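You operate a simulated robot arm through the tools that you are given. There is no shell and no other tool. Be economical: measure what you need, move in short steps, check, and stop when the job is done.

You are at the controls of a simulated two-armed robot. One attempt, no reset.

Task
Wind the blue reel full and stand it on the purple mat.
Fine: set the guide lever to grip first, and back to free before the reel comes off. Where these are worked on the way, their far stop is far enough and under half their travel is too little: guide lever.

Only the result counts: the job must be done as asked and must still hold three seconds after the hand-in. Knocking over, shifting, dropping, spilling or breaking anything else fails it.

Robot
Two 7-joint arms with two-finger parallel grippers on one trunk, on a base that drives. Base frame: it is fixed to the floor where the robot stands at the start and does not move with it; the origin is under the middle of the robot, x ahead of it, y to its left, z up; the surface under the hand at the start is at about z = 0.9. Units: m, rad, N and s.
The left shoulder is at the start at [0.05, 0.161, 1.198], the right one opposite. With the tool pointing down near the work surface each hand reaches from about 0.22 to 0.68 m from the robot's upright axis, wherever it stands, measured 20 degrees to its own side. Places, roughly: blue reel (9x9x8 cm) [0.4, 0.4, 1.1]; guide lever [0.5, 0.2, 1.2]; purple mat top [0.5, 0.7, 0.9]; winder crank [0.3, 0.3, 1]. Payload 3.43 kg a hand.
The TCP of each hand is the grasp point between the finger pads, 0.03 m short of the fingertips. In the tool frame z runs along the fingers and y along their closing line. Largest opening 0.094 m; finger width 0.028, thickness 0.01; the body of the gripper, 0.05 by 0.096 m, starts 0.055 m behind the TCP.
Orientation is that of the tool frame in the base frame, as a unit quaternion [w, x, y, z]. With the fingers straight down and closing along the base's y, the tool's x points along the base's -x, its y along +y and its z along -z.

Tools
- The arms move only by the tool drive_tool. It takes "left_series", "right_series" or both (then of equal length, played together; a hand with none holds still); each is one flat list of numbers, 7 for each row, row after row: the shift along the tool's x, y, z in m, then the turn, a rotation vector about the tool's x, y, z in rad, then the finger opening in m, from 0 to 0.094. In form: [x, y, z, ax, ay, az, jaw, x, y, z, ax, ay, az, jaw, ...]. A call has 1 to 8 rows; each row shifts and turns the commanded pose from where the row before left it, along the tool's axes as they then stand. Rows are played at 5 a second. More than 0.05 m and 0.15 rad between two rows, or a gripper value outside its range, and nothing of the call is played. A pose out of reach is approached as far as the arm can. The call stops where the force on the tool passes 60 N (or 10 N more than at its start, if that is more) or the arm is blocked; 0.2 s more then pass. The fingers move at their own pace (about 0.045 m/s each) and stop on an object; they squeeze with about 27 N. The grip force told is the motor's: it shows also when the fingers shut on nothing. Time passes only in rows, and 0.2 s behind the last, so rows that do not move let the fingers close. It gives the time, the measured TCP pose, the force on the tool (base axes), the opening and the grip force at its end, in the units of the frame above (readings bear some noise), with the torque about the TCP (base axes, N m) and any sound that the robot's microphone picked up.
- Cameras (640 x 400 px; columns grow to the right, rows downward): "scene" is now at [0.1112, 0.0621, 1.3521]; the picture's right is [0.66, -0.75, 0.00], its down [-0.20, -0.18, -0.96] and it looks along [0.73, 0.63, -0.27] (base axes); focal length 214 px, centre (320, 200). "left" rides on the left gripper at [0.076, -0.014, -0.102] in its tool frame; the picture's right is [0.18, 0.98, 0.00], its down [-0.75, 0.14, -0.64] and it looks along [-0.63, 0.12, 0.77] (tool axes); focal length 243 px, centre (320, 200). "right" rides on the right gripper at [0.076, 0.014, -0.102] in its tool frame; the picture's right is [-0.18, 0.98, 0.00], its down [-0.75, -0.14, -0.64] and it looks along [-0.63, -0.12, 0.77] (tool axes); focal length 243 px, centre (320, 200). There is no depth. A picture from a camera that has moved, and an enlarged one, comes with that camera's place and axes in the base frame and with its lens.
- grab_frame(camera): a new picture of that camera. No time passes.
- move_column(by): slides the trunk up (or, below 0, down) by that many m; the arms and the scene camera ride with it, the base frame stays. It gives what a move gives, with no picture.
- base_move(legs): drives the robot by 1 to 6 legs, each [ahead, left, turn to the left] in m, m and rad, along the robot's own axes; the way and the turn of a leg run together, so that a leg with both is an arc; at most 1.5 m and 3.142 rad a leg. The arms and the cameras ride along, it lands a little off, and it stops where it bumps. It gives what a move gives.
- turn_head(pan, tilt): turns the head with the scene camera to pan (to the left, within 1.396 rad either way) and tilt (down, from -0.506 to 1.204), counted from straight ahead of the robot. It gives what a move gives.
- close_up(camera, box): a new picture of the part [left, top, right, bottom] of that camera's present view, enlarged. No time passes.
- sign_off(): hands the job in; it is judged then, once.

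Work in short steps. Places have to be worked out from the pictures, the camera data and where the tool is seen: move nearer, look again, correct. Check each grasp and each placing, and mend what went wrong. You have 120 turns and 88 pictures in all, those below and enlarged ones among them. Open the grippers and draw the arms clear of the work before you hand the job in, unless the task says otherwise; then end with one line.

The tools are called as name(argument=value, ...) on one line, values as JSON. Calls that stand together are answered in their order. drive_tool: Moves the arms, as the interface text tells. Its arguments: {"type":"object","properties":{"left_series":{"type":"array","items":{"type":"number"}},"right_series":{"type":"array","items":{"type":"number"}}},"required":[]} The other tools are called the same way: move_column (by) slides the trunk up or down; base_move (legs) drives the base; turn_head (pan, tilt) turns the head that bears the scene camera; grab_frame (camera) takes a picture; close_up (camera, box) takes an enlarged picture of a part of a camera's view; sign_off () hands the job in.

At the start:

```text
time: 0.0
left_position: [0.2037, 0.2815, 1.3672]
left_orientation: [0.0, 0.001, 1.0, 0.0]
left_wrist_force: [-0.1, -0.8, -0.2]
left_torque: [-0.04, 0.03, 0.0]
left_width: 0.094
left_finger_force: 0.0
right_position: [0.3427, 0.0461, 1.2865]
right_orientation: [-0.001, 0.0, 1.0, 0.001]
right_wrist_force: [-1.0, -0.2, -0.4]
right_torque: [0.0, 0.01, -0.02]
right_width: 0.0939
right_finger_force: 0.1
trunk travel left (down, up): [-0.225, 0.042]
robot x, y, heading: [-0.002, 0.0037, -0.006]
head pan, tilt: [0.716, 0.272]
```

scene: 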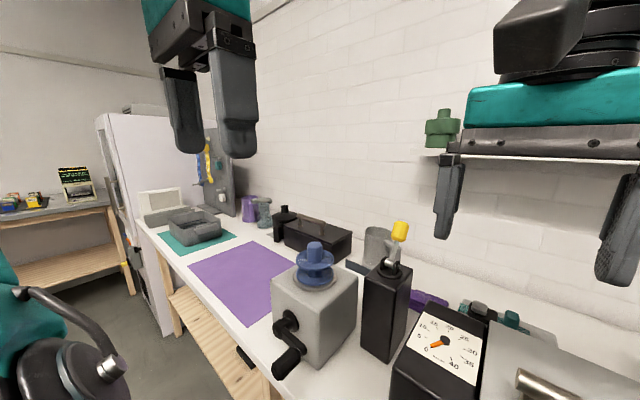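
right: 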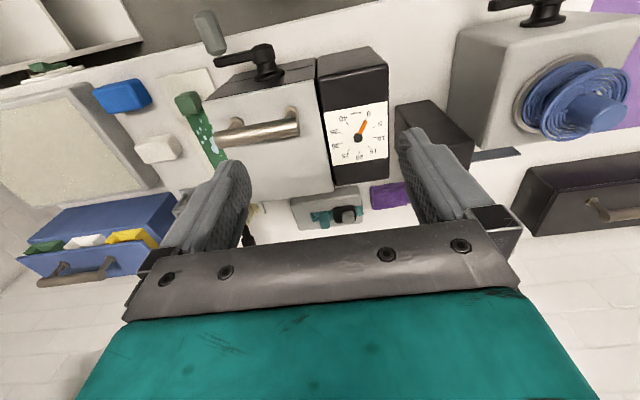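
left: 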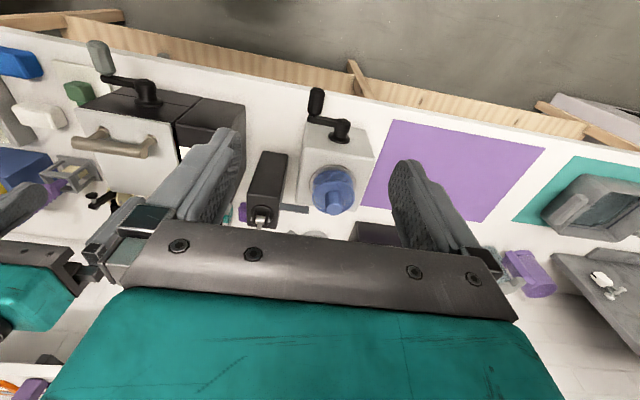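

I'll start with enlarged looks at the winder, the lever and the dial.

close_up(camera="scene", box=[240, 200, 500, 400])

close_up(camera="left", box=[220, 70, 420, 250])

```text
2.00 times, centred on (370, 300) of scene
camera zoom: at [0.1112, 0.0621, 1.3521], right [0.66, -0.75, 0.0], down [-0.2, -0.18, -0.96], along [0.73, 0.63, -0.27], focal length 429 px, centre (220, 0)
```

zoom: 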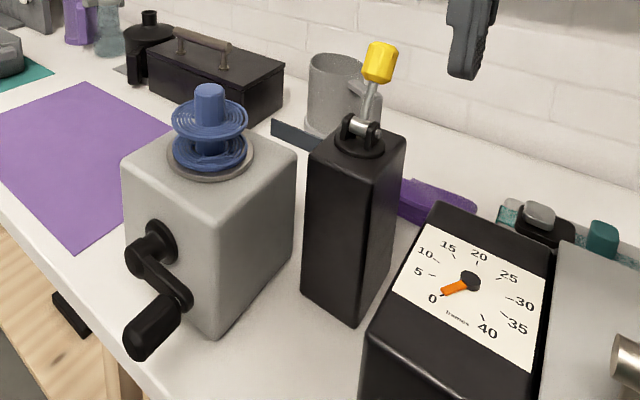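

```text
2.22 times, centred on (320, 160) of left
camera zoom: at [0.128, 0.2655, 1.4709], right [-0.18, 0.98, 0.0], down [0.75, 0.14, 0.64], along [0.63, 0.12, -0.77], focal length 539 px, centre (320, 289)
```

zoom: 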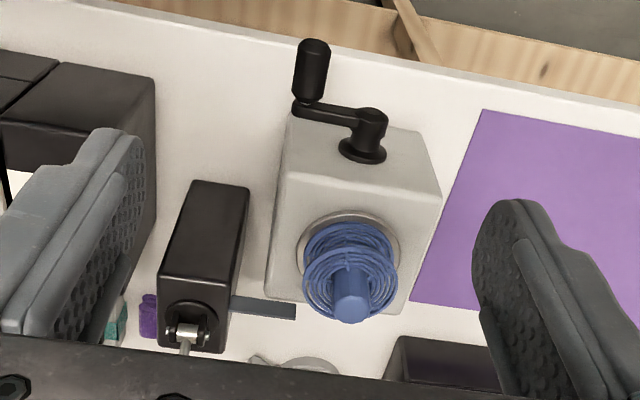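

The lever (clevis about [0.50, 0.21, 1.11]) swings about base y and now leans ahead, with its knob near [0.54, 0.21, 1.17]. I'll bring the right hand nearer for a look and keep the left one for the crank and reel.

drive_tool(right_series=[-0.02, 0.036, 0, 0, 0, 0, 0.094, -0.02, 0.036, 0, 0, 0, 0, 0.094, -0.02, 0.036, 0, 0, 0, 0, 0.094, -0.02, 0.036, 0, 0, 0, 0, 0.094, 0, 0, 0, 0, 0, 0, 0.094])

grab_frame(camera="right")

close_up(camera="scene", box=[360, 200, 500, 400])

```text
time: 1.2
left_position: [0.2038, 0.2832, 1.3673]
left_orientation: [0.0, 0.0, 1.0, 0.0]
left_wrist_force: [-0.2, -0.6, -0.6]
left_torque: [-0.02, -0.03, 0.01]
left_width: 0.0941
left_finger_force: 0.0
right_position: [0.4004, 0.1515, 1.2826]
right_orientation: [0.001, 0.0, 1.0, 0.0]
right_wrist_force: [-0.6, -0.3, -0.5]
right_torque: [-0.02, -0.02, 0.0]
right_width: 0.0939
right_finger_force: 0.0
right hand out of reach, approached as far as the arm can: row 3, 4
trunk travel left (down, up): [-0.225, 0.042]
robot x, y, heading: [-0.0012, 0.003, -0.002]
head pan, tilt: [0.716, 0.272]
```

```text
82 pictures are left
camera right: at [0.3254, 0.166, 1.3854], right [0.18, 0.98, 0.0], down [0.75, -0.14, 0.64], along [0.63, -0.12, -0.77], focal length 243 px, centre (320, 200)
```

right: 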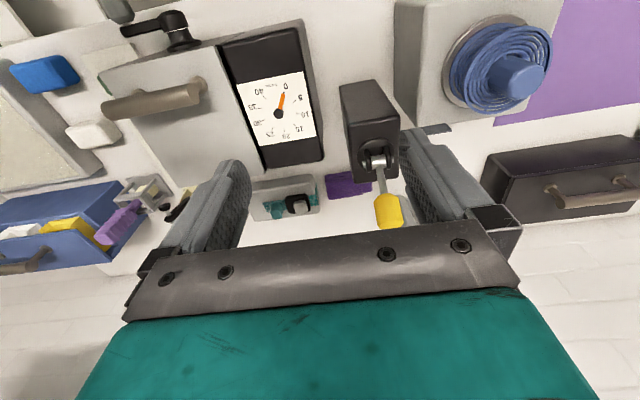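

```text
2.00 times, centred on (430, 300) of scene
camera zoom: at [0.1111, 0.0624, 1.352], right [0.66, -0.75, 0.0], down [-0.2, -0.18, -0.96], along [0.73, 0.63, -0.27], focal length 429 px, centre (100, 0)
```

zoom: 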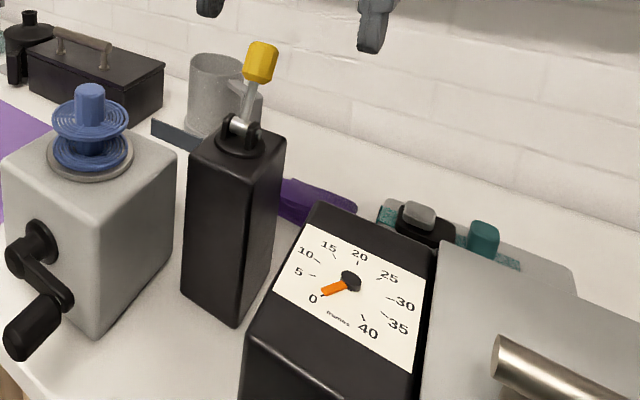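

The right hand runs out of reach here, while the lever sits well within the left one's. I'll draw the right hand back and bring the left to just above and short of the lever knob (about [0.537, 0.208, 1.172]).

drive_tool(right_series=[0.02, -0.036, 0, 0, 0, 0, 0.094, 0.02, -0.036, 0, 0, 0, 0, 0.094, 0.02, -0.04, 0, 0, 0, 0, 0.094, 0.03, -0.04, 0, 0, 0, 0, 0.094, 0.03, -0.04, 0, 0, 0, 0, 0.094, 0, -0.04, 0, 0, 0, 0, 0.094])

drive_tool(left_series=[-0.045, -0.012, 0.01, 0, 0, 0, 0.06, -0.045, -0.012, 0.01, 0, 0, 0, 0.06, -0.045, -0.012, 0.01, 0, 0, 0, 0.06, -0.045, -0.012, 0.01, 0, 0, 0, 0.06, -0.045, -0.012, 0.01, 0, 0, 0, 0.06, -0.02, -0.012, 0.03, 0, 0, 0, 0.06, 0, 0, 0.02, 0, 0, 0, 0.06, 0, 0, 0, 0, 0, 0, 0.06])

grab_frame(camera="left")

grab_frame(camera="scene")

```text
time: 2.6
left_position: [0.203, 0.2793, 1.3683]
left_orientation: [0.0, 0.0, 1.0, 0.0]
left_wrist_force: [0.2, 0.9, 0.2]
left_torque: [0.01, -0.03, 0.03]
left_width: 0.094
left_finger_force: 0.1
right_position: [0.2793, -0.0823, 1.2797]
right_orientation: [0.0, 0.0, 1.0, 0.0]
right_wrist_force: [0.3, -0.8, 0.6]
right_torque: [-0.01, 0.02, 0.01]
right_width: 0.094
right_finger_force: 0.0
trunk travel left (down, up): [-0.225, 0.042]
robot x, y, heading: [0.0017, 0.004, 0.002]
head pan, tilt: [0.716, 0.272]
```

```text
time: 4.4
left_position: [0.4481, 0.2058, 1.269]
left_orientation: [0.002, 0.0, 1.0, 0.0]
left_wrist_force: [-0.1, 0.5, -0.2]
left_torque: [0.01, -0.02, -0.03]
left_width: 0.06
left_finger_force: 0.1
right_position: [0.2788, -0.0811, 1.2808]
right_orientation: [0.0, 0.0, 1.0, 0.001]
right_wrist_force: [0.2, 0.7, 0.7]
right_torque: [-0.01, 0.01, 0.02]
right_width: 0.0939
right_finger_force: 0.2
trunk travel left (down, up): [-0.225, 0.042]
robot x, y, heading: [0.0056, 0.0024, -0.001]
head pan, tilt: [0.716, 0.272]
```

```text
80 pictures are left
camera left: at [0.3736, 0.1913, 1.3717], right [-0.18, 0.98, 0.0], down [0.75, 0.14, 0.64], along [0.63, 0.12, -0.77], focal length 243 px, centre (320, 200)
```

left: 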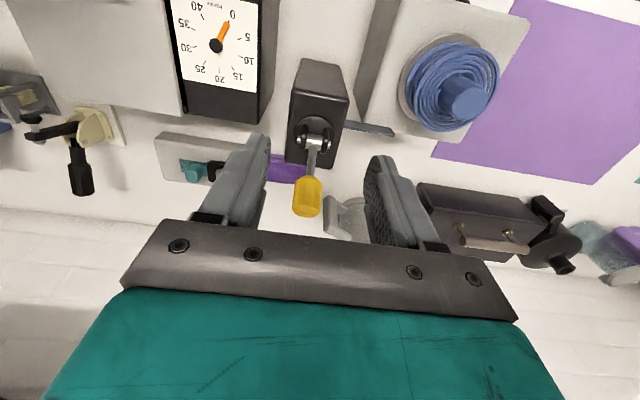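

```text
79 pictures are left
camera scene: at [0.1113, 0.062, 1.3521], right [0.66, -0.75, 0.0], down [-0.2, -0.18, -0.96], along [0.73, 0.63, -0.27], focal length 214 px, centre (320, 200)
```

scene: 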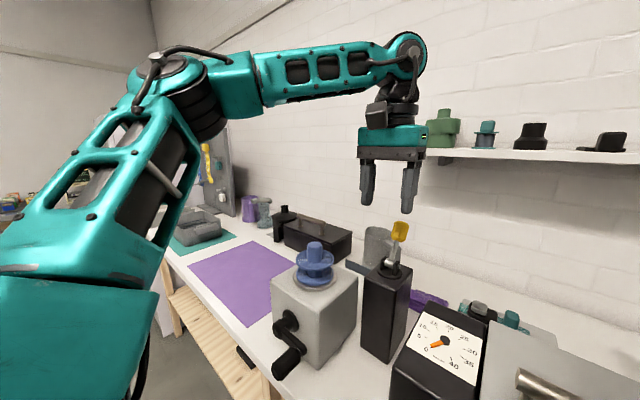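

The knob is centred between the fingers; it lies at about [0.535, 0.208, 1.172]. I'll go above it, then straight down around it.

drive_tool(left_series=[-0.044, 0.001, 0, 0, 0, 0, 0.06, -0.043, 0.001, 0, 0, 0, 0, 0.06, 0, 0, 0.03, 0, 0, 0, 0.06, 0, 0, 0.03, 0, 0, 0, 0.06, 0, 0, 0.03, 0, 0, 0, 0.06, 0, 0, 0.005, 0, 0, 0, 0.06, 0, 0, 0, 0, 0, 0, 0.06])

close_up(camera="scene", box=[300, 130, 500, 330])

grab_frame(camera="left")

```text
time: 6.0
left_position: [0.5091, 0.2316, 1.1599]
left_orientation: [0.001, 0.0, 1.0, -0.001]
left_wrist_force: [-0.1, -1.2, -0.9]
left_torque: [-0.01, 0.0, 0.0]
left_width: 0.0601
left_finger_force: 0.1
left hand out of reach, approached as far as the arm can: row 1, 2
right_position: [0.2801, -0.0794, 1.2801]
right_orientation: [0.0, -0.001, 1.0, 0.001]
right_wrist_force: [-1.3, 0.1, 0.4]
right_torque: [-0.01, 0.0, 0.03]
right_width: 0.0938
right_finger_force: 0.0
trunk travel left (down, up): [-0.225, 0.042]
robot x, y, heading: [0.0036, -0.0002, 0.001]
head pan, tilt: [0.716, 0.272]
```

```text
2.00 times, centred on (400, 230) of scene
camera zoom: at [0.1113, 0.0621, 1.352], right [0.66, -0.75, 0.0], down [-0.2, -0.18, -0.96], along [0.73, 0.63, -0.27], focal length 429 px, centre (160, 140)
```

zoom: 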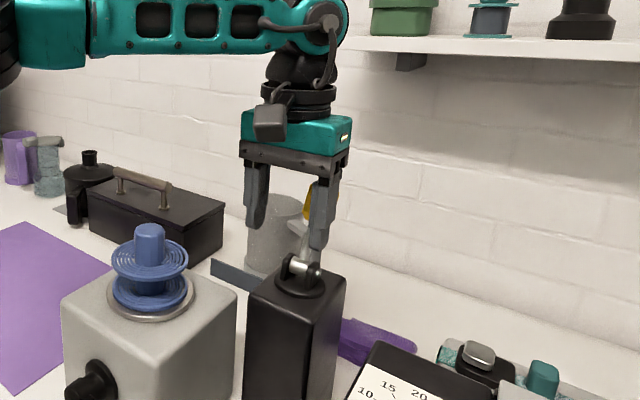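

```text
77 pictures are left
camera left: at [0.4334, 0.216, 1.2632], right [-0.18, 0.98, 0.0], down [0.75, 0.14, 0.64], along [0.63, 0.12, -0.77], focal length 243 px, centre (320, 200)
```

left: 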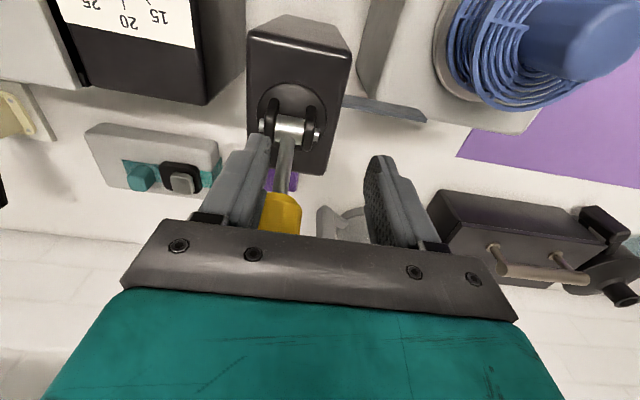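

The high pass clipped the hand to [0.509, 0.232]; at this lower height it should reach on. I'll shift -y by 0.022, then ahead by 0.026.

drive_tool(left_series=[0, -0.011, 0, 0, 0, 0, 0.06, 0, -0.011, 0, 0, 0, 0, 0.06, -0.013, 0, -0.003, 0, 0, 0, 0.06, -0.013, 0, -0.003, 0, 0, 0, 0.06, 0, 0, 0, 0, 0, 0, 0.06])

grab_frame(camera="left")

```text
time: 7.2
left_position: [0.5334, 0.2119, 1.1653]
left_orientation: [0.001, 0.0, 1.0, 0.0]
left_wrist_force: [0.5, -0.1, 0.6]
left_torque: [-0.03, 0.01, -0.01]
left_width: 0.0603
left_finger_force: 0.0
right_position: [0.2794, -0.0819, 1.2809]
right_orientation: [0.0, 0.001, 1.0, 0.001]
right_wrist_force: [-0.4, 0.4, -1.1]
right_torque: [0.03, 0.01, -0.01]
right_width: 0.0942
right_finger_force: 0.1
trunk travel left (down, up): [-0.225, 0.042]
robot x, y, heading: [-0.0027, -0.0012, 0.002]
head pan, tilt: [0.716, 0.272]
```

```text
76 pictures are left
camera left: at [0.4575, 0.1963, 1.2698], right [-0.18, 0.98, 0.0], down [0.75, 0.14, 0.64], along [0.63, 0.12, -0.77], focal length 243 px, centre (320, 200)
```

left: 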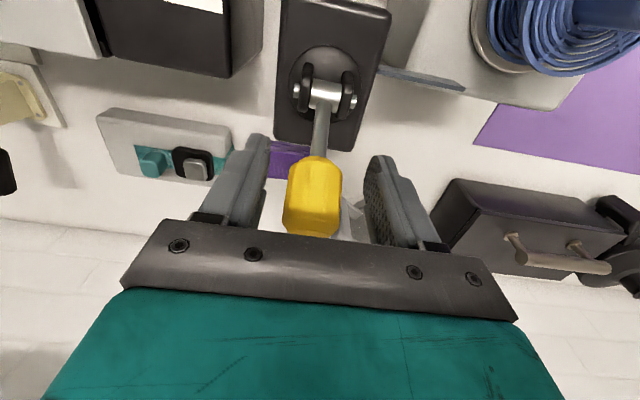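

The knob is between the pads. I'll close on it.

drive_tool(left_series=[0, -0.003, 0, 0, 0, 0, 0.03, 0, 0, 0, 0, 0, 0, 0.0, 0, 0, 0, 0, 0, 0, 0.0, 0, 0, 0, 0, 0, 0, 0.0])

close_up(camera="left", box=[200, 40, 440, 260])

```text
time: 8.2
left_position: [0.5316, 0.2105, 1.1659]
left_orientation: [0.002, 0.0, 1.0, -0.002]
left_wrist_force: [-0.4, 1.6, -0.3]
left_torque: [-0.01, -0.07, 0.04]
left_width: 0.0346
left_finger_force: 44.4
left hand out of reach, approached as far as the arm can: row 1
right_position: [0.2802, -0.0802, 1.2807]
right_orientation: [0.0, 0.0, 1.0, 0.001]
right_wrist_force: [0.3, 0.1, 0.5]
right_torque: [0.0, 0.02, 0.0]
right_width: 0.0939
right_finger_force: 0.1
trunk travel left (down, up): [-0.225, 0.042]
robot x, y, heading: [-0.0005, -0.0032, -0.001]
head pan, tilt: [0.716, 0.272]
```

```text
1.82 times, centred on (320, 150) of left
camera zoom: at [0.4562, 0.1943, 1.2691], right [-0.18, 0.98, 0.0], down [0.75, 0.14, 0.64], along [0.63, 0.12, -0.77], focal length 441 px, centre (320, 291)
```

zoom: 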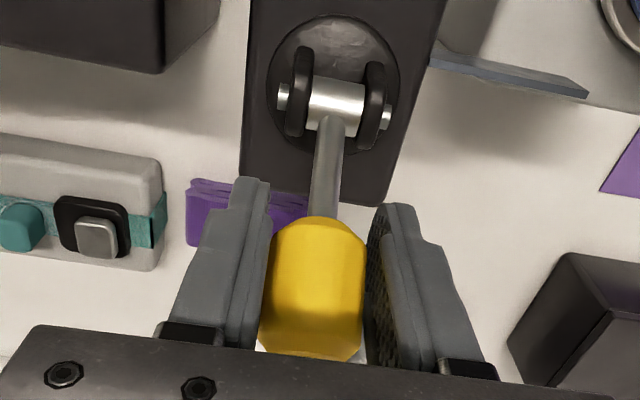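

Gripped (0.035 m wide). The pivot is near x 0.504, z 1.11, radius about 0.063, so I'll pull the knob over in an arc toward the robot.

drive_tool(left_series=[0.009, 0, -0.004, 0, 0, 0, 0, 0.008, 0, -0.002, 0, 0, 0, 0, 0.011, 0, 0, 0, 0, 0, 0, 0.009, 0, 0.002, 0, 0, 0, 0, 0.009, 0, 0.004, 0, 0, 0, 0, 0, 0, 0, 0, 0, 0, 0])

grab_frame(camera="left")

```text
time: 9.6
left_position: [0.4826, 0.209, 1.1708]
left_orientation: [0.007, -0.002, 1.0, -0.001]
left_wrist_force: [2.6, 14.2, 41.6]
left_torque: [-0.04, -1.09, -0.03]
left_width: 0.0292
left_finger_force: 45.2
right_position: [0.277, -0.0782, 1.2831]
right_orientation: [0.002, 0.0, 1.0, 0.0]
right_wrist_force: [-0.6, -0.1, 0.3]
right_torque: [-0.01, 0.03, 0.02]
right_width: 0.094
right_finger_force: 0.1
trunk travel left (down, up): [-0.225, 0.042]
robot x, y, heading: [-0.0058, -0.0028, -0.001]
head pan, tilt: [0.716, 0.272]
```

```text
74 pictures are left
camera left: at [0.4066, 0.1941, 1.273], right [-0.19, 0.98, 0.0], down [0.74, 0.14, 0.65], along [0.64, 0.12, -0.76], focal length 243 px, centre (320, 200)
```

left: 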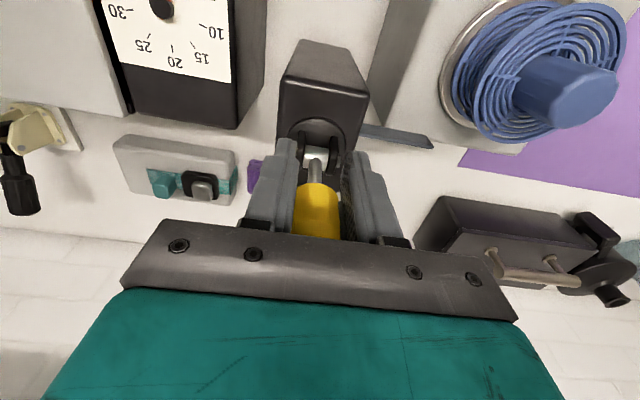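

A 42 N upward force says my arc dips too early. I'll ease up a little and look at the lever from the scene camera.

drive_tool(left_series=[0, 0, -0.004, 0, 0, 0, 0, 0, 0, 0, 0, 0, 0, 0])

close_up(camera="scene", box=[340, 180, 460, 300])

close_up(camera="left", box=[220, 80, 420, 260])

```text
time: 10.2
left_position: [0.4818, 0.2103, 1.1706]
left_orientation: [0.003, -0.001, 1.0, 0.0]
left_wrist_force: [3.6, 12.5, 28.4]
left_torque: [-0.03, -0.79, 0.17]
left_width: 0.0294
left_finger_force: 45.1
right_position: [0.2779, -0.0791, 1.2813]
right_orientation: [0.001, 0.0, 1.0, 0.001]
right_wrist_force: [-0.5, -0.1, -0.1]
right_torque: [0.02, 0.01, 0.0]
right_width: 0.0939
right_finger_force: 0.1
trunk travel left (down, up): [-0.225, 0.042]
robot x, y, heading: [-0.001, 0.0001, -0.0]
head pan, tilt: [0.716, 0.272]
```

```text
3.33 times, centred on (400, 240) of scene
camera zoom: at [0.1091, 0.0629, 1.3522], right [0.66, -0.75, 0.0], down [-0.2, -0.18, -0.96], along [0.73, 0.63, -0.27], focal length 715 px, centre (53, 67)
```

zoom: 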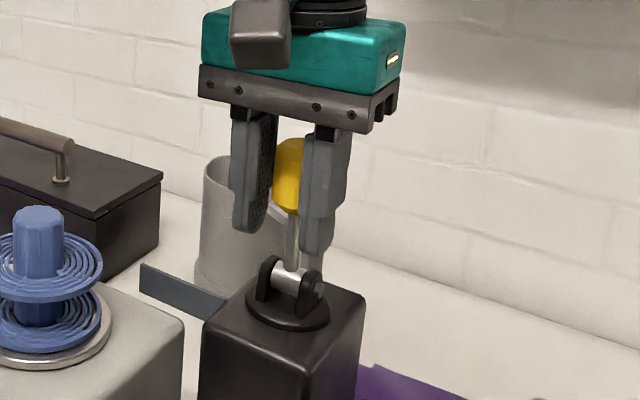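

```text
2.22 times, centred on (320, 170) of left
camera zoom: at [0.4075, 0.194, 1.2737], right [-0.19, 0.98, 0.0], down [0.75, 0.14, 0.65], along [0.64, 0.12, -0.76], focal length 539 px, centre (320, 267)
```

zoom: 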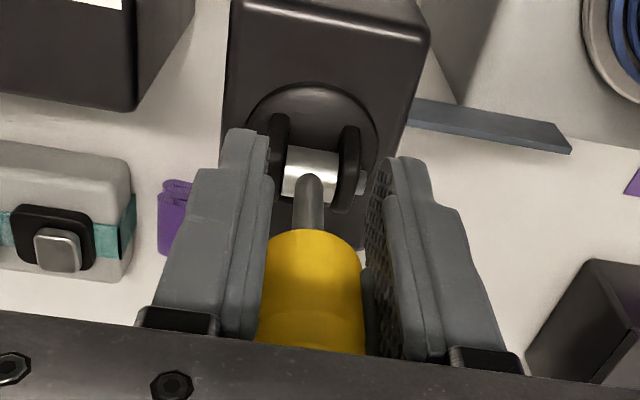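

The knob now stands about upright at x 0.496, z 1.18, while the hand has slipped to x 0.482. I'll open, re-centre on it and close again.

drive_tool(left_series=[0, 0, 0, 0, 0, 0, 0.06, 0, 0, 0, 0, 0, 0, 0.06, -0.008, -0.001, -0.005, 0, 0, 0, 0.06, -0.008, -0.001, -0.005, 0, 0, 0, 0.06, 0, 0, 0, 0, 0, 0, 0.06])

close_up(camera="left", box=[220, 80, 420, 260])

```text
time: 11.4
left_position: [0.501, 0.2078, 1.1786]
left_orientation: [0.0, 0.0, 1.0, -0.001]
left_wrist_force: [-0.2, 0.2, -0.2]
left_torque: [0.0, -0.02, 0.02]
left_width: 0.06
left_finger_force: 0.0
right_position: [0.2792, -0.0812, 1.2807]
right_orientation: [0.001, 0.0, 1.0, 0.001]
right_wrist_force: [-0.2, 0.4, -0.2]
right_torque: [0.01, 0.01, 0.0]
right_width: 0.0938
right_finger_force: 0.0
trunk travel left (down, up): [-0.225, 0.042]
robot x, y, heading: [0.0032, 0.0012, 0.001]
head pan, tilt: [0.716, 0.272]
```

```text
2.22 times, centred on (320, 170) of left
camera zoom: at [0.4261, 0.1915, 1.2815], right [-0.18, 0.98, 0.0], down [0.75, 0.14, 0.64], along [0.63, 0.12, -0.77], focal length 539 px, centre (320, 267)
```

zoom: 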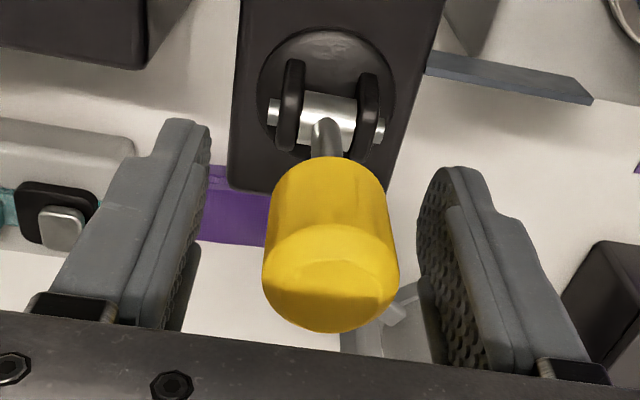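

Centred. I'll close and pull on toward the robot with only a gentle dip.

drive_tool(left_series=[0, 0, 0, 0, 0, 0, 0.0, 0, 0, 0, 0, 0, 0, 0.0, 0, 0, 0, 0, 0, 0, 0, 0.009, 0, 0, 0, 0, 0, 0, 0.009, 0, 0.002, 0, 0, 0, 0, 0.008, 0, 0.003, 0, 0, 0, 0, 0.008, 0, 0.004, 0, 0, 0, 0, 0, 0, 0, 0, 0, 0, 0])

close_up(camera="left", box=[220, 80, 420, 260])

close_up(camera="scene", box=[340, 180, 460, 300])

```text
time: 13.2
left_position: [0.47, 0.2096, 1.1708]
left_orientation: [0.004, -0.002, 1.0, 0.002]
left_wrist_force: [17.6, 11.0, 12.6]
left_torque: [-0.33, -1.6, 0.02]
left_width: 0.0307
left_finger_force: 44.7
right_position: [0.28, -0.0803, 1.2801]
right_orientation: [-0.001, 0.0, 1.0, 0.0]
right_wrist_force: [1.1, 0.7, 0.5]
right_torque: [-0.03, -0.03, -0.04]
right_width: 0.094
right_finger_force: 0.0
trunk travel left (down, up): [-0.225, 0.042]
robot x, y, heading: [0.0002, 0.0043, 0.001]
head pan, tilt: [0.716, 0.272]
```

```text
2.22 times, centred on (320, 170) of left
camera zoom: at [0.3945, 0.1938, 1.274], right [-0.19, 0.98, 0.0], down [0.75, 0.14, 0.65], along [0.64, 0.12, -0.76], focal length 539 px, centre (320, 267)
```

zoom: 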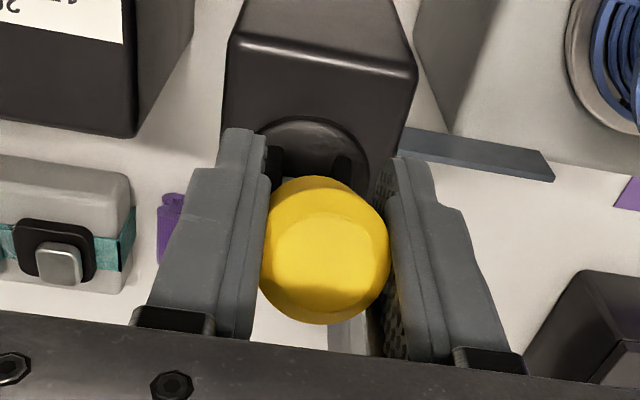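

```text
3.33 times, centred on (400, 240) of scene
camera zoom: at [0.1126, 0.0635, 1.352], right [0.66, -0.75, 0.0], down [-0.2, -0.18, -0.96], along [0.73, 0.63, -0.27], focal length 715 px, centre (53, 67)
```

zoom: 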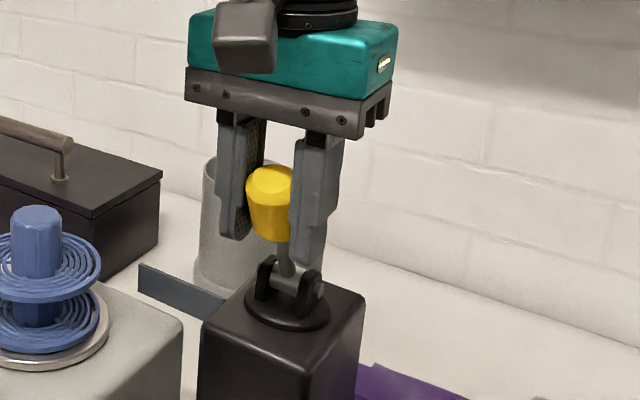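

The lever now leans toward me and resists with about 18 N. I'll pull a bit further to be sure it's at its stop.

drive_tool(left_series=[0.008, 0, 0.004, 0, 0, 0, 0, 0.008, 0, 0.005, 0, 0, 0, 0, 0.006, 0, 0.004, 0, 0, 0, 0, 0, 0, 0, 0, 0, 0, 0])

close_up(camera="scene", box=[340, 180, 460, 300])

```text
time: 13.8
left_position: [0.4641, 0.2114, 1.1665]
left_orientation: [0.016, -0.003, 1.0, -0.002]
left_wrist_force: [17.8, 2.0, 1.2]
left_torque: [-0.22, 0.81, -0.31]
left_width: 0.0311
left_finger_force: 45.0
right_position: [0.2822, -0.0807, 1.2796]
right_orientation: [0.0, 0.0, 1.0, 0.001]
right_wrist_force: [0.0, 0.2, -0.4]
right_torque: [0.0, 0.01, 0.01]
right_width: 0.094
right_finger_force: 0.1
trunk travel left (down, up): [-0.225, 0.042]
robot x, y, heading: [0.001, -0.0014, -0.002]
head pan, tilt: [0.716, 0.272]
stopped in row 3 (left hand): the force on the tool passed its limit at 65 N (the readings are from after the stop); the commanded pose is now the measured one
```

```text
3.33 times, centred on (400, 240) of scene
camera zoom: at [0.1144, 0.0622, 1.3513], right [0.66, -0.75, 0.0], down [-0.2, -0.18, -0.96], along [0.73, 0.63, -0.27], focal length 715 px, centre (53, 67)
```

zoom: 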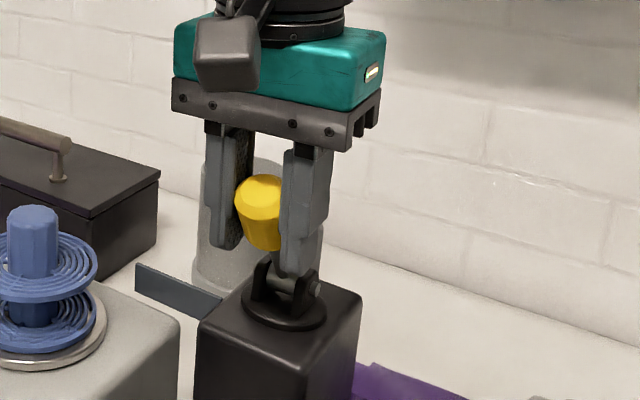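

The 65 N stop means the lever is at its far (grip) stop. I'll release it, rise clear and verify that it stays.

drive_tool(left_series=[0, 0, 0, 0, 0, 0, 0.07, 0, 0, 0, 0, 0, 0, 0.07, 0, 0, -0.03, 0, 0, 0, 0.07, 0, 0, -0.04, 0, 0, 0, 0.07, 0.03, 0, -0.03, 0, 0, 0, 0.07, 0.04, 0.02, 0, 0, 0, 0, 0.07, 0.04, 0.02, 0, 0, 0, 0, 0.07, 0.04, 0.02, 0, 0, 0, 0, 0.07])

close_up(camera="scene", box=[240, 200, 500, 400])

grab_frame(camera="left")

```text
time: 15.6
left_position: [0.3049, 0.2711, 1.2656]
left_orientation: [0.014, -0.003, 1.0, -0.001]
left_wrist_force: [-0.1, -0.2, 0.1]
left_torque: [0.03, -0.02, 0.01]
left_width: 0.07
left_finger_force: 0.0
right_position: [0.28, -0.0796, 1.28]
right_orientation: [0.001, 0.0, 1.0, -0.001]
right_wrist_force: [-0.7, 1.1, -0.3]
right_torque: [-0.05, -0.01, 0.0]
right_width: 0.0938
right_finger_force: 0.1
trunk travel left (down, up): [-0.225, 0.042]
robot x, y, heading: [0.0042, -0.002, -0.001]
head pan, tilt: [0.716, 0.272]
```

```text
2.00 times, centred on (370, 300) of scene
camera zoom: at [0.1109, 0.0629, 1.3521], right [0.66, -0.75, 0.0], down [-0.2, -0.18, -0.96], along [0.73, 0.63, -0.27], focal length 429 px, centre (220, 0)
```

zoom: 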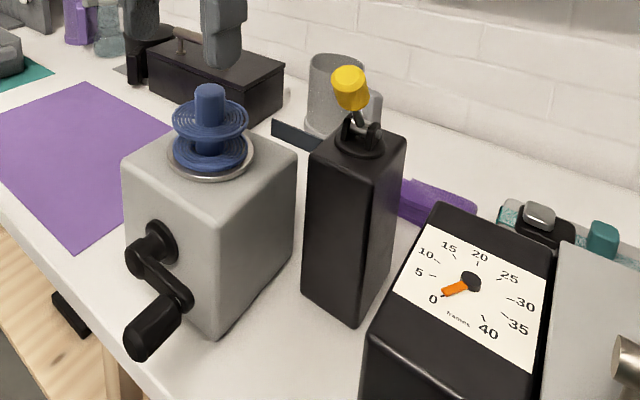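

```text
66 pictures are left
camera left: at [0.2273, 0.2543, 1.3667], right [-0.19, 0.98, -0.01], down [0.73, 0.15, 0.66], along [0.65, 0.12, -0.75], focal length 243 px, centre (320, 200)
```

left: 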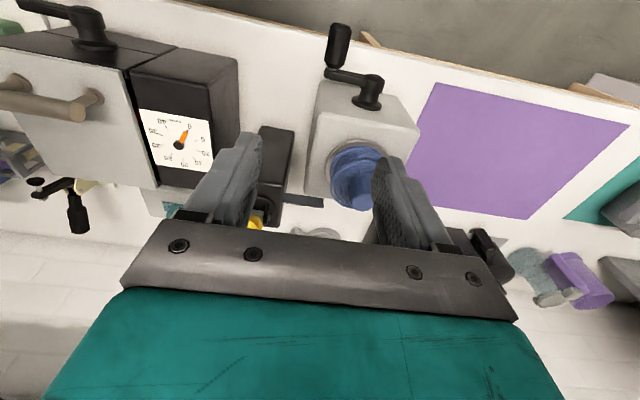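

The lever stays at grip. I'll bring the left hand back and lower, levelled, to view the crank closely.

drive_tool(left_series=[0.026, 0.005, 0.029, 0, 0.028, 0, 0.07, 0.026, 0.005, 0.029, 0, 0, 0, 0.07, 0.026, 0.005, 0.029, 0, 0, 0, 0.07, 0.026, 0.005, 0.029, 0, 0, 0, 0.07, 0, 0, 0, 0, 0, 0, 0.07])

grab_frame(camera="left")

close_up(camera="scene", box=[240, 200, 440, 400])

```text
time: 16.8
left_position: [0.2069, 0.2913, 1.1524]
left_orientation: [0.0, -0.003, 1.0, -0.001]
left_wrist_force: [0.7, 0.1, -0.2]
left_torque: [-0.01, 0.0, 0.04]
left_width: 0.0701
left_finger_force: 0.0
left hand out of reach, approached as far as the arm can: row 4
right_position: [0.2795, -0.0808, 1.28]
right_orientation: [0.0, -0.001, 1.0, 0.001]
right_wrist_force: [-0.2, -0.3, 0.4]
right_torque: [0.01, -0.01, 0.01]
right_width: 0.0938
right_finger_force: 0.0
trunk travel left (down, up): [-0.225, 0.042]
robot x, y, heading: [0.0001, 0.0021, 0.002]
head pan, tilt: [0.716, 0.272]
```

```text
65 pictures are left
camera left: at [0.1325, 0.275, 1.2558], right [-0.19, 0.98, 0.0], down [0.75, 0.15, 0.64], along [0.63, 0.12, -0.77], focal length 243 px, centre (320, 200)
```

left: 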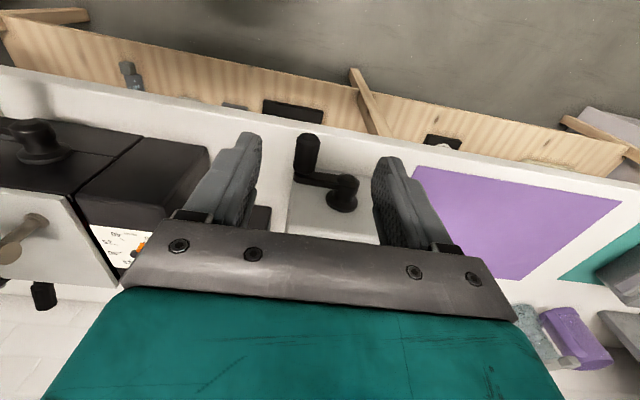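

```text
2.00 times, centred on (340, 300) of scene
camera zoom: at [0.1116, 0.0617, 1.3521], right [0.66, -0.75, 0.0], down [-0.2, -0.18, -0.96], along [0.73, 0.63, -0.27], focal length 429 px, centre (280, 0)
```

zoom: 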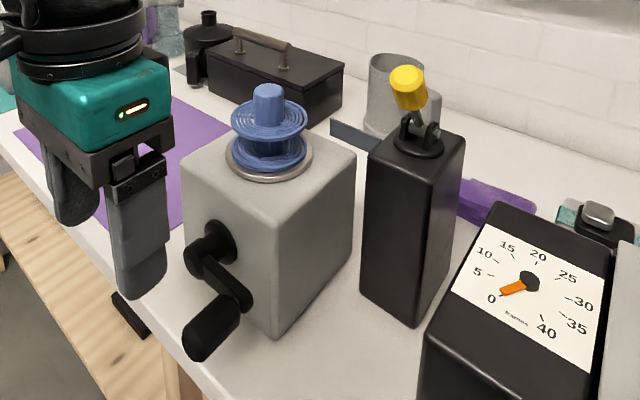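

close_up(camera="left", box=[240, 100, 420, 240])

```text
2.86 times, centred on (330, 170) of left
camera zoom: at [0.1325, 0.275, 1.2558], right [-0.19, 0.98, 0.0], down [0.75, 0.15, 0.64], along [0.63, 0.12, -0.77], focal length 693 px, centre (291, 286)
```

zoom: 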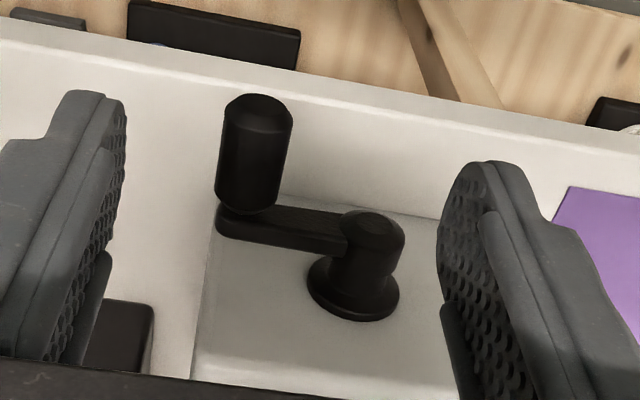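

The crank handle runs along x from about 0.27 to 0.323 at y 0.288, z 0.975; the hub is near y 0.357, z 0.965, so the radius is about 0.07. I'll go above the handle with the fingers astride.

drive_tool(left_series=[-0.027, -0.001, 0.027, 0, 0, 0, 0.06, -0.027, -0.001, 0.027, 0, 0, 0, 0.06, -0.027, -0.001, 0.027, 0, 0, 0, 0.06, 0, 0, 0.025, 0, 0, 0, 0.06, 0, 0, 0, 0, 0, 0, 0.06])

grab_frame(camera="left")

close_up(camera="scene", box=[240, 200, 440, 400])

```text
time: 18.0
left_position: [0.2867, 0.2903, 1.0464]
left_orientation: [0.001, -0.003, 1.0, -0.001]
left_wrist_force: [-0.4, -0.2, 0.6]
left_torque: [-0.03, 0.01, -0.01]
left_width: 0.0599
left_finger_force: 0.0
right_position: [0.2806, -0.0808, 1.2804]
right_orientation: [0.0, 0.001, 1.0, 0.001]
right_wrist_force: [0.7, 1.2, 0.3]
right_torque: [0.0, -0.04, 0.0]
right_width: 0.094
right_finger_force: 0.1
trunk travel left (down, up): [-0.225, 0.042]
robot x, y, heading: [-0.0013, 0.0035, 0.003]
head pan, tilt: [0.716, 0.272]
```

```text
62 pictures are left
camera left: at [0.2133, 0.2728, 1.1493], right [-0.19, 0.98, 0.0], down [0.75, 0.15, 0.64], along [0.63, 0.12, -0.77], focal length 243 px, centre (320, 200)
```

left: 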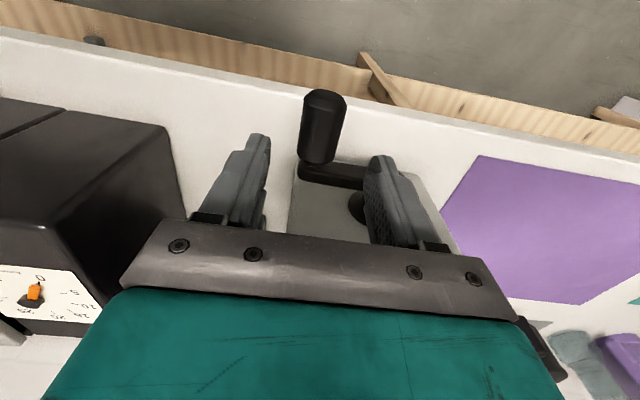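

```text
2.00 times, centred on (340, 300) of scene
camera zoom: at [0.1118, 0.0619, 1.3521], right [0.66, -0.75, 0.0], down [-0.2, -0.18, -0.96], along [0.73, 0.63, -0.27], focal length 429 px, centre (280, 0)
```

zoom: 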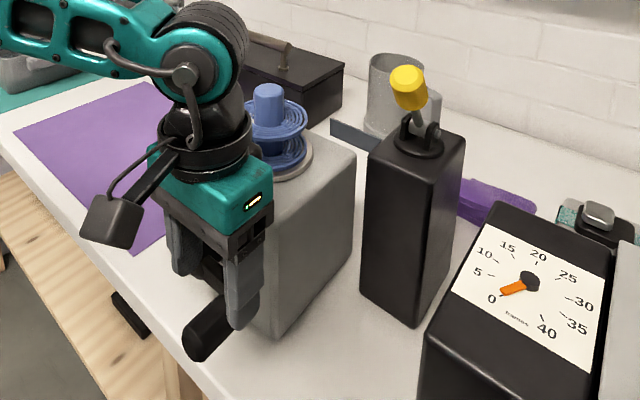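

The handle is aligned between the fingers. I'll lower 0.058 and close on it.

drive_tool(left_series=[0, -0.002, 0.02, 0, 0, 0, 0.06, 0, 0, 0.02, 0, 0, 0, 0.06, 0, 0, 0.018, 0, 0, 0, 0.06, 0, 0, 0, 0, 0, 0, 0.0, 0, 0, 0, 0, 0, 0, 0.0, 0, 0, 0, 0, 0, 0, 0])

grab_frame(camera="left")

close_up(camera="scene", box=[240, 200, 440, 400])

```text
time: 19.4
left_position: [0.2901, 0.2874, 0.9886]
left_orientation: [0.0, -0.004, 1.0, 0.0]
left_wrist_force: [-0.5, 19.4, -0.2]
left_torque: [0.11, 0.0, -0.32]
left_width: 0.033
left_finger_force: 39.1
right_position: [0.2791, -0.0783, 1.2806]
right_orientation: [0.0, 0.0, 1.0, -0.001]
right_wrist_force: [0.0, -0.4, -0.4]
right_torque: [0.0, 0.0, 0.0]
right_width: 0.0939
right_finger_force: 0.0
trunk travel left (down, up): [-0.225, 0.042]
robot x, y, heading: [0.0018, 0.0025, 0.002]
head pan, tilt: [0.716, 0.272]
```

```text
60 pictures are left
camera left: at [0.2149, 0.2715, 1.0917], right [-0.19, 0.98, 0.0], down [0.75, 0.15, 0.64], along [0.63, 0.12, -0.77], focal length 243 px, centre (320, 200)
```

left: 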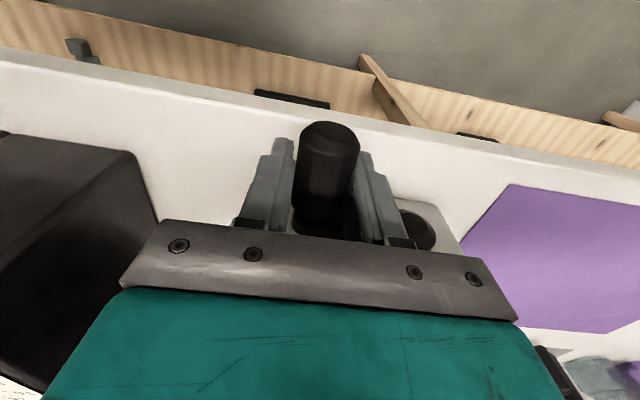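

```text
2.00 times, centred on (340, 300) of scene
camera zoom: at [0.1117, 0.0647, 1.3519], right [0.66, -0.75, 0.0], down [-0.2, -0.18, -0.96], along [0.73, 0.63, -0.27], focal length 429 px, centre (280, 0)
```

zoom: 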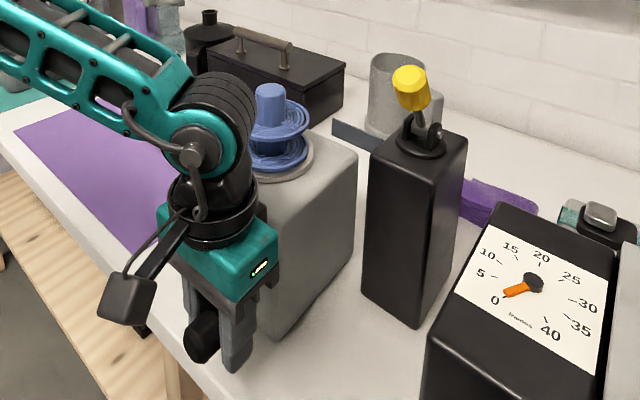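

Gripped at 0.033 m wide. I'll make a small trial turn, with the handle going up, and watch the forces to refine the circle and direction.

drive_tool(left_series=[0, 0.003, -0.009, 0, 0, 0, 0, 0, 0.004, -0.0095, 0, 0, 0, 0, 0, 0.005, -0.0085, 0, 0, 0, 0, 0, 0.0055, -0.008, 0, 0, 0, 0, 0, 0, 0, 0, 0, 0, 0])

```text
time: 20.1
left_position: [0.2894, 0.2872, 1.0028]
left_orientation: [-0.004, 0.0, 1.0, -0.01]
left_wrist_force: [8.3, -3.7, -27.0]
left_torque: [-0.06, -0.52, -0.28]
left_width: 0.0278
left_finger_force: 44.7
right_position: [0.2822, -0.0809, 1.2799]
right_orientation: [-0.001, 0.001, 1.0, 0.001]
right_wrist_force: [0.0, 0.5, -0.4]
right_torque: [-0.01, 0.01, -0.03]
right_width: 0.094
right_finger_force: 0.0
trunk travel left (down, up): [-0.225, 0.042]
robot x, y, heading: [0.0002, -0.0039, -0.0]
head pan, tilt: [0.716, 0.272]
stopped in row 3 (left hand): the force on the tool passed its limit at 70 N (the readings are from after the stop); the commanded pose is now the measured one
```

Up is blocked (70 N, with the fingers slipping up the handle), so it likely ratchets and winds the other way. I'll reseat the grip lower and turn downward.

drive_tool(left_series=[0, 0, 0, 0, 0, 0, 0.05, 0, 0.001, 0.011, 0, 0, 0, 0.05, 0, 0.001, 0.011, 0, 0, 0, 0.05, 0, 0, 0, 0, 0, 0, 0.0, 0, 0, 0, 0, 0, 0, 0.0, 0, 0, 0, 0, 0, 0, 0])

close_up(camera="left", box=[240, 90, 440, 250])

```text
time: 21.5
left_position: [0.2887, 0.2881, 0.9825]
left_orientation: [-0.002, -0.001, 1.0, -0.008]
left_wrist_force: [2.1, -15.4, -8.0]
left_torque: [0.1, -0.54, -0.12]
left_width: 0.0326
left_finger_force: 45.1
right_position: [0.28, -0.0835, 1.28]
right_orientation: [0.0, 0.001, 1.0, 0.002]
right_wrist_force: [0.2, 0.4, 0.6]
right_torque: [0.02, -0.02, 0.0]
right_width: 0.094
right_finger_force: 0.1
trunk travel left (down, up): [-0.225, 0.042]
robot x, y, heading: [0.0006, -0.0018, 0.001]
head pan, tilt: [0.716, 0.272]
```

```text
2.50 times, centred on (340, 170) of left
camera zoom: at [0.2146, 0.2739, 1.0866], right [-0.19, 0.98, -0.02], down [0.76, 0.15, 0.64], along [0.63, 0.11, -0.77], focal length 606 px, centre (270, 275)
```

zoom: 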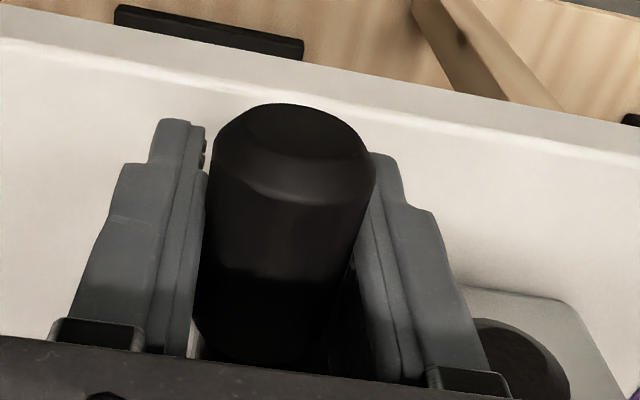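

Seated again. I'll turn the handle downward about 39° along the estimated circle.

drive_tool(left_series=[0, -0.001, 0.011, -0.016, 0, 0, 0, 0, 0.001, 0.012, 0, 0, 0, 0, 0, 0.003, 0.0117, 0, 0, 0, 0, 0, 0.005, 0.011, 0, 0, 0, 0, 0, 0, 0, 0, 0, 0, 0])

grab_frame(camera="left")

```text
time: 22.6
left_position: [0.2879, 0.2983, 0.9446]
left_orientation: [0.005, 0.001, 1.0, 0.01]
left_wrist_force: [-12.0, -1.9, 37.4]
left_torque: [2.01, -0.08, 0.62]
left_width: 0.0326
left_finger_force: 44.9
right_position: [0.276, -0.0824, 1.2816]
right_orientation: [0.002, 0.0, 1.0, 0.001]
right_wrist_force: [0.2, -0.6, -0.1]
right_torque: [-0.01, 0.01, -0.02]
right_width: 0.094
right_finger_force: 0.1
trunk travel left (down, up): [-0.225, 0.042]
robot x, y, heading: [0.001, 0.0024, 0.003]
head pan, tilt: [0.716, 0.272]
stopped in row 5 (left hand): the force on the tool passed its limit at 66 N (the readings are from after the stop); the commanded pose is now the measured one
```

```text
57 pictures are left
camera left: at [0.2131, 0.2806, 1.0467], right [-0.18, 0.98, 0.02], down [0.75, 0.13, 0.65], along [0.64, 0.13, -0.76], focal length 243 px, centre (320, 200)
```

left: 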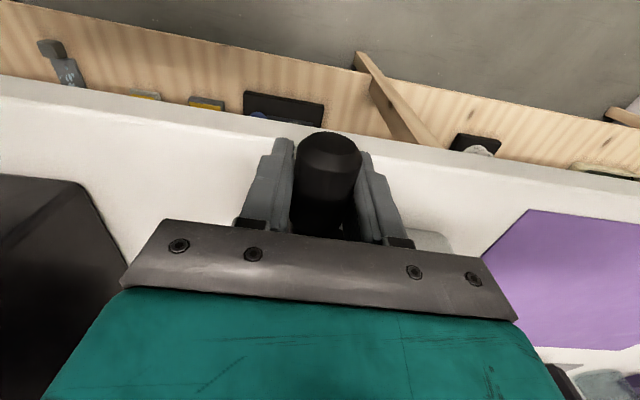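

The downward direction turns. The readings fit a circle with the hub at y 0.358, z 0.9625 and radius 0.07. Clamping adds a lot of friction torque because the handle doesn't spin, so I'll push it with closed horizontal fingers instead. First I release, rise, and drive the base back for room.

drive_tool(left_series=[0, 0, 0, 0, 0, 0, 0.06, 0, 0, 0, -0.02, 0, 0, 0.06, 0, 0, -0.04, 0, 0, 0, 0.06, 0, 0, -0.045, 0, 0, 0, 0.06, 0, 0, -0.045, 0, 0, 0, 0.06, 0.02, 0, -0.04, 0, 0, 0, 0.06, 0, 0, 0, 0, 0, 0, 0.0])

base_move(legs=[[-0.22, 0, 0]])

grab_frame(camera="scene")

```text
time: 24.2
left_position: [0.2696, 0.2948, 1.1113]
left_orientation: [0.003, 0.002, 1.0, 0.017]
left_wrist_force: [0.0, 0.5, 0.0]
left_torque: [0.04, 0.01, -0.03]
left_width: 0.0252
left_finger_force: 0.1
right_position: [0.2804, -0.0816, 1.2804]
right_orientation: [0.001, 0.001, 1.0, 0.001]
right_wrist_force: [0.5, -0.2, -0.1]
right_torque: [0.01, -0.04, 0.0]
right_width: 0.0942
right_finger_force: 0.0
trunk travel left (down, up): [-0.225, 0.042]
robot x, y, heading: [0.0002, -0.002, -0.004]
head pan, tilt: [0.716, 0.272]
```

```text
time: 25.9
left_position: [0.0489, 0.2955, 1.1116]
left_orientation: [0.003, 0.002, 1.0, 0.017]
left_wrist_force: [0.1, -0.2, -0.2]
left_torque: [0.01, 0.03, -0.01]
left_width: 0.0
left_finger_force: 26.5
right_position: [0.0577, -0.0809, 1.281]
right_orientation: [0.0, 0.001, 1.0, 0.002]
right_wrist_force: [-0.8, -0.4, -0.1]
right_torque: [0.02, 0.01, 0.0]
right_width: 0.0941
right_finger_force: 0.1
trunk travel left (down, up): [-0.225, 0.042]
robot x, y, heading: [-0.2201, 0.0008, -0.005]
head pan, tilt: [0.716, 0.272]
```

```text
56 pictures are left
camera scene: at [-0.1098, 0.062, 1.3522], right [0.66, -0.76, 0.0], down [-0.2, -0.18, -0.96], along [0.73, 0.63, -0.27], focal length 214 px, centre (320, 200)
```

scene: 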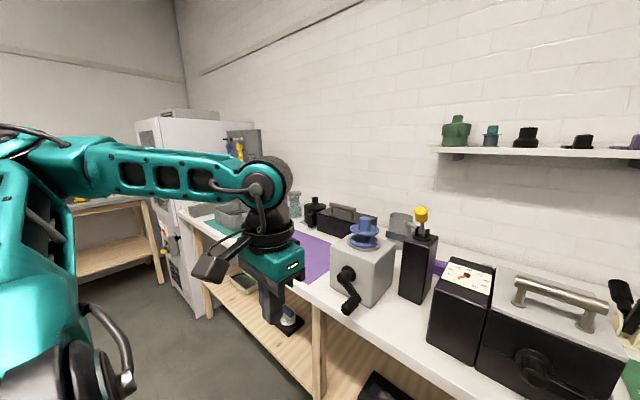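

Now I'll pitch the left hand up to point straight ahead (fingers shut) while moving it ahead to about x 0.2, clear above the handle.

drive_tool(left_series=[-0.0137, 0, 0, 0.034, -0.143, 0, 0, -0.0136, 0, 0.002, 0, -0.143, 0, 0, -0.0131, 0, 0.0039, 0, -0.143, 0, 0, -0.0125, 0, 0.0057, 0, -0.143, 0, 0, -0.0115, 0, 0.0074, 0, -0.143, 0, 0, -0.0103, 0, 0.009, 0, -0.143, 0, 0, -0.009, 0, 0.0104, 0, -0.143, 0, 0, 0, 0, 0, 0, 0, 0, 0])

drive_tool(left_series=[-0.0074, 0, 0.0115, 0, -0.143, 0, 0, -0.0057, 0, 0.0125, 0, -0.143, 0, 0, -0.0038, 0, 0.0131, 0, -0.143, 0, 0, -0.0019, 0, 0.0136, 0, -0.141, 0, 0, 0, 0, 0, 0, 0, 0, 0])

grab_frame(camera="scene")

grab_frame(camera="left")

```text
time: 27.7
left_position: [0.1919, 0.3157, 1.1297]
left_orientation: [0.483, 0.003, 0.876, -0.002]
left_wrist_force: [-0.5, -0.1, 0.4]
left_torque: [0.02, 0.01, 0.02]
left_width: 0.0
left_finger_force: 27.2
left hand out of reach, approached as far as the arm can: row 3, 4, 5, 6, 7
right_position: [0.0582, -0.0813, 1.2812]
right_orientation: [0.0, 0.002, 1.0, 0.001]
right_wrist_force: [-0.4, -1.4, 0.5]
right_torque: [0.01, -0.01, 0.0]
right_width: 0.0941
right_finger_force: 0.0
trunk travel left (down, up): [-0.225, 0.042]
robot x, y, heading: [-0.2209, -0.0019, -0.005]
head pan, tilt: [0.716, 0.272]
```

```text
time: 28.9
left_position: [0.247, 0.3168, 1.1291]
left_orientation: [0.71, 0.002, 0.705, -0.001]
left_wrist_force: [-0.5, 0.2, -0.2]
left_torque: [-0.03, 0.01, 0.01]
left_width: 0.0
left_finger_force: 27.1
right_position: [0.0583, -0.0811, 1.2807]
right_orientation: [0.001, 0.001, 1.0, 0.002]
right_wrist_force: [-1.0, -0.3, 0.4]
right_torque: [-0.03, -0.02, -0.02]
right_width: 0.094
right_finger_force: 0.0
trunk travel left (down, up): [-0.225, 0.042]
robot x, y, heading: [-0.2211, -0.0003, 0.001]
head pan, tilt: [0.716, 0.272]
```

```text
55 pictures are left
camera scene: at [-0.1092, 0.0624, 1.3521], right [0.66, -0.76, 0.0], down [-0.2, -0.18, -0.96], along [0.73, 0.63, -0.27], focal length 214 px, centre (320, 200)
```

scene: 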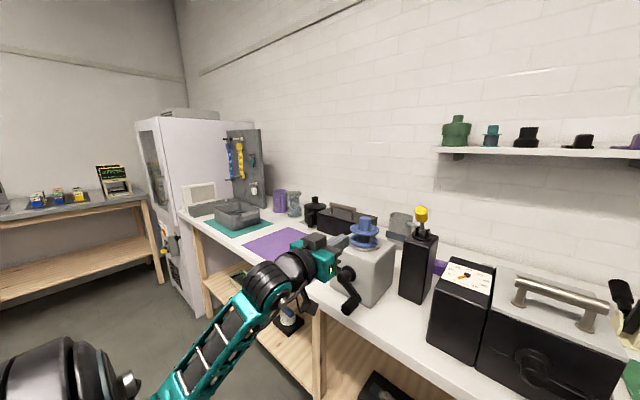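

```text
54 pictures are left
camera left: at [0.1464, 0.3009, 1.0539], right [0.01, 0.98, -0.18], down [-0.65, 0.14, 0.75], along [0.76, 0.11, 0.64], focal length 243 px, centre (320, 200)
```

left: 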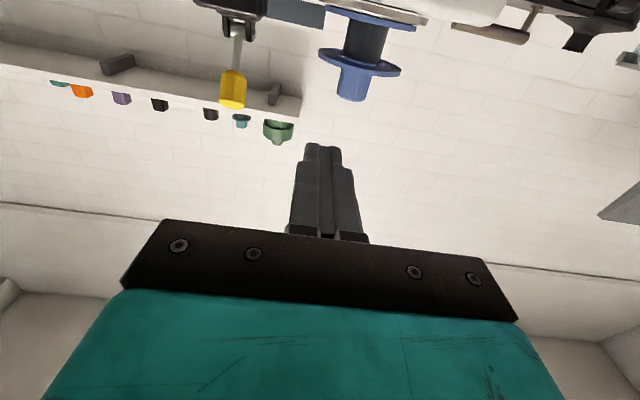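

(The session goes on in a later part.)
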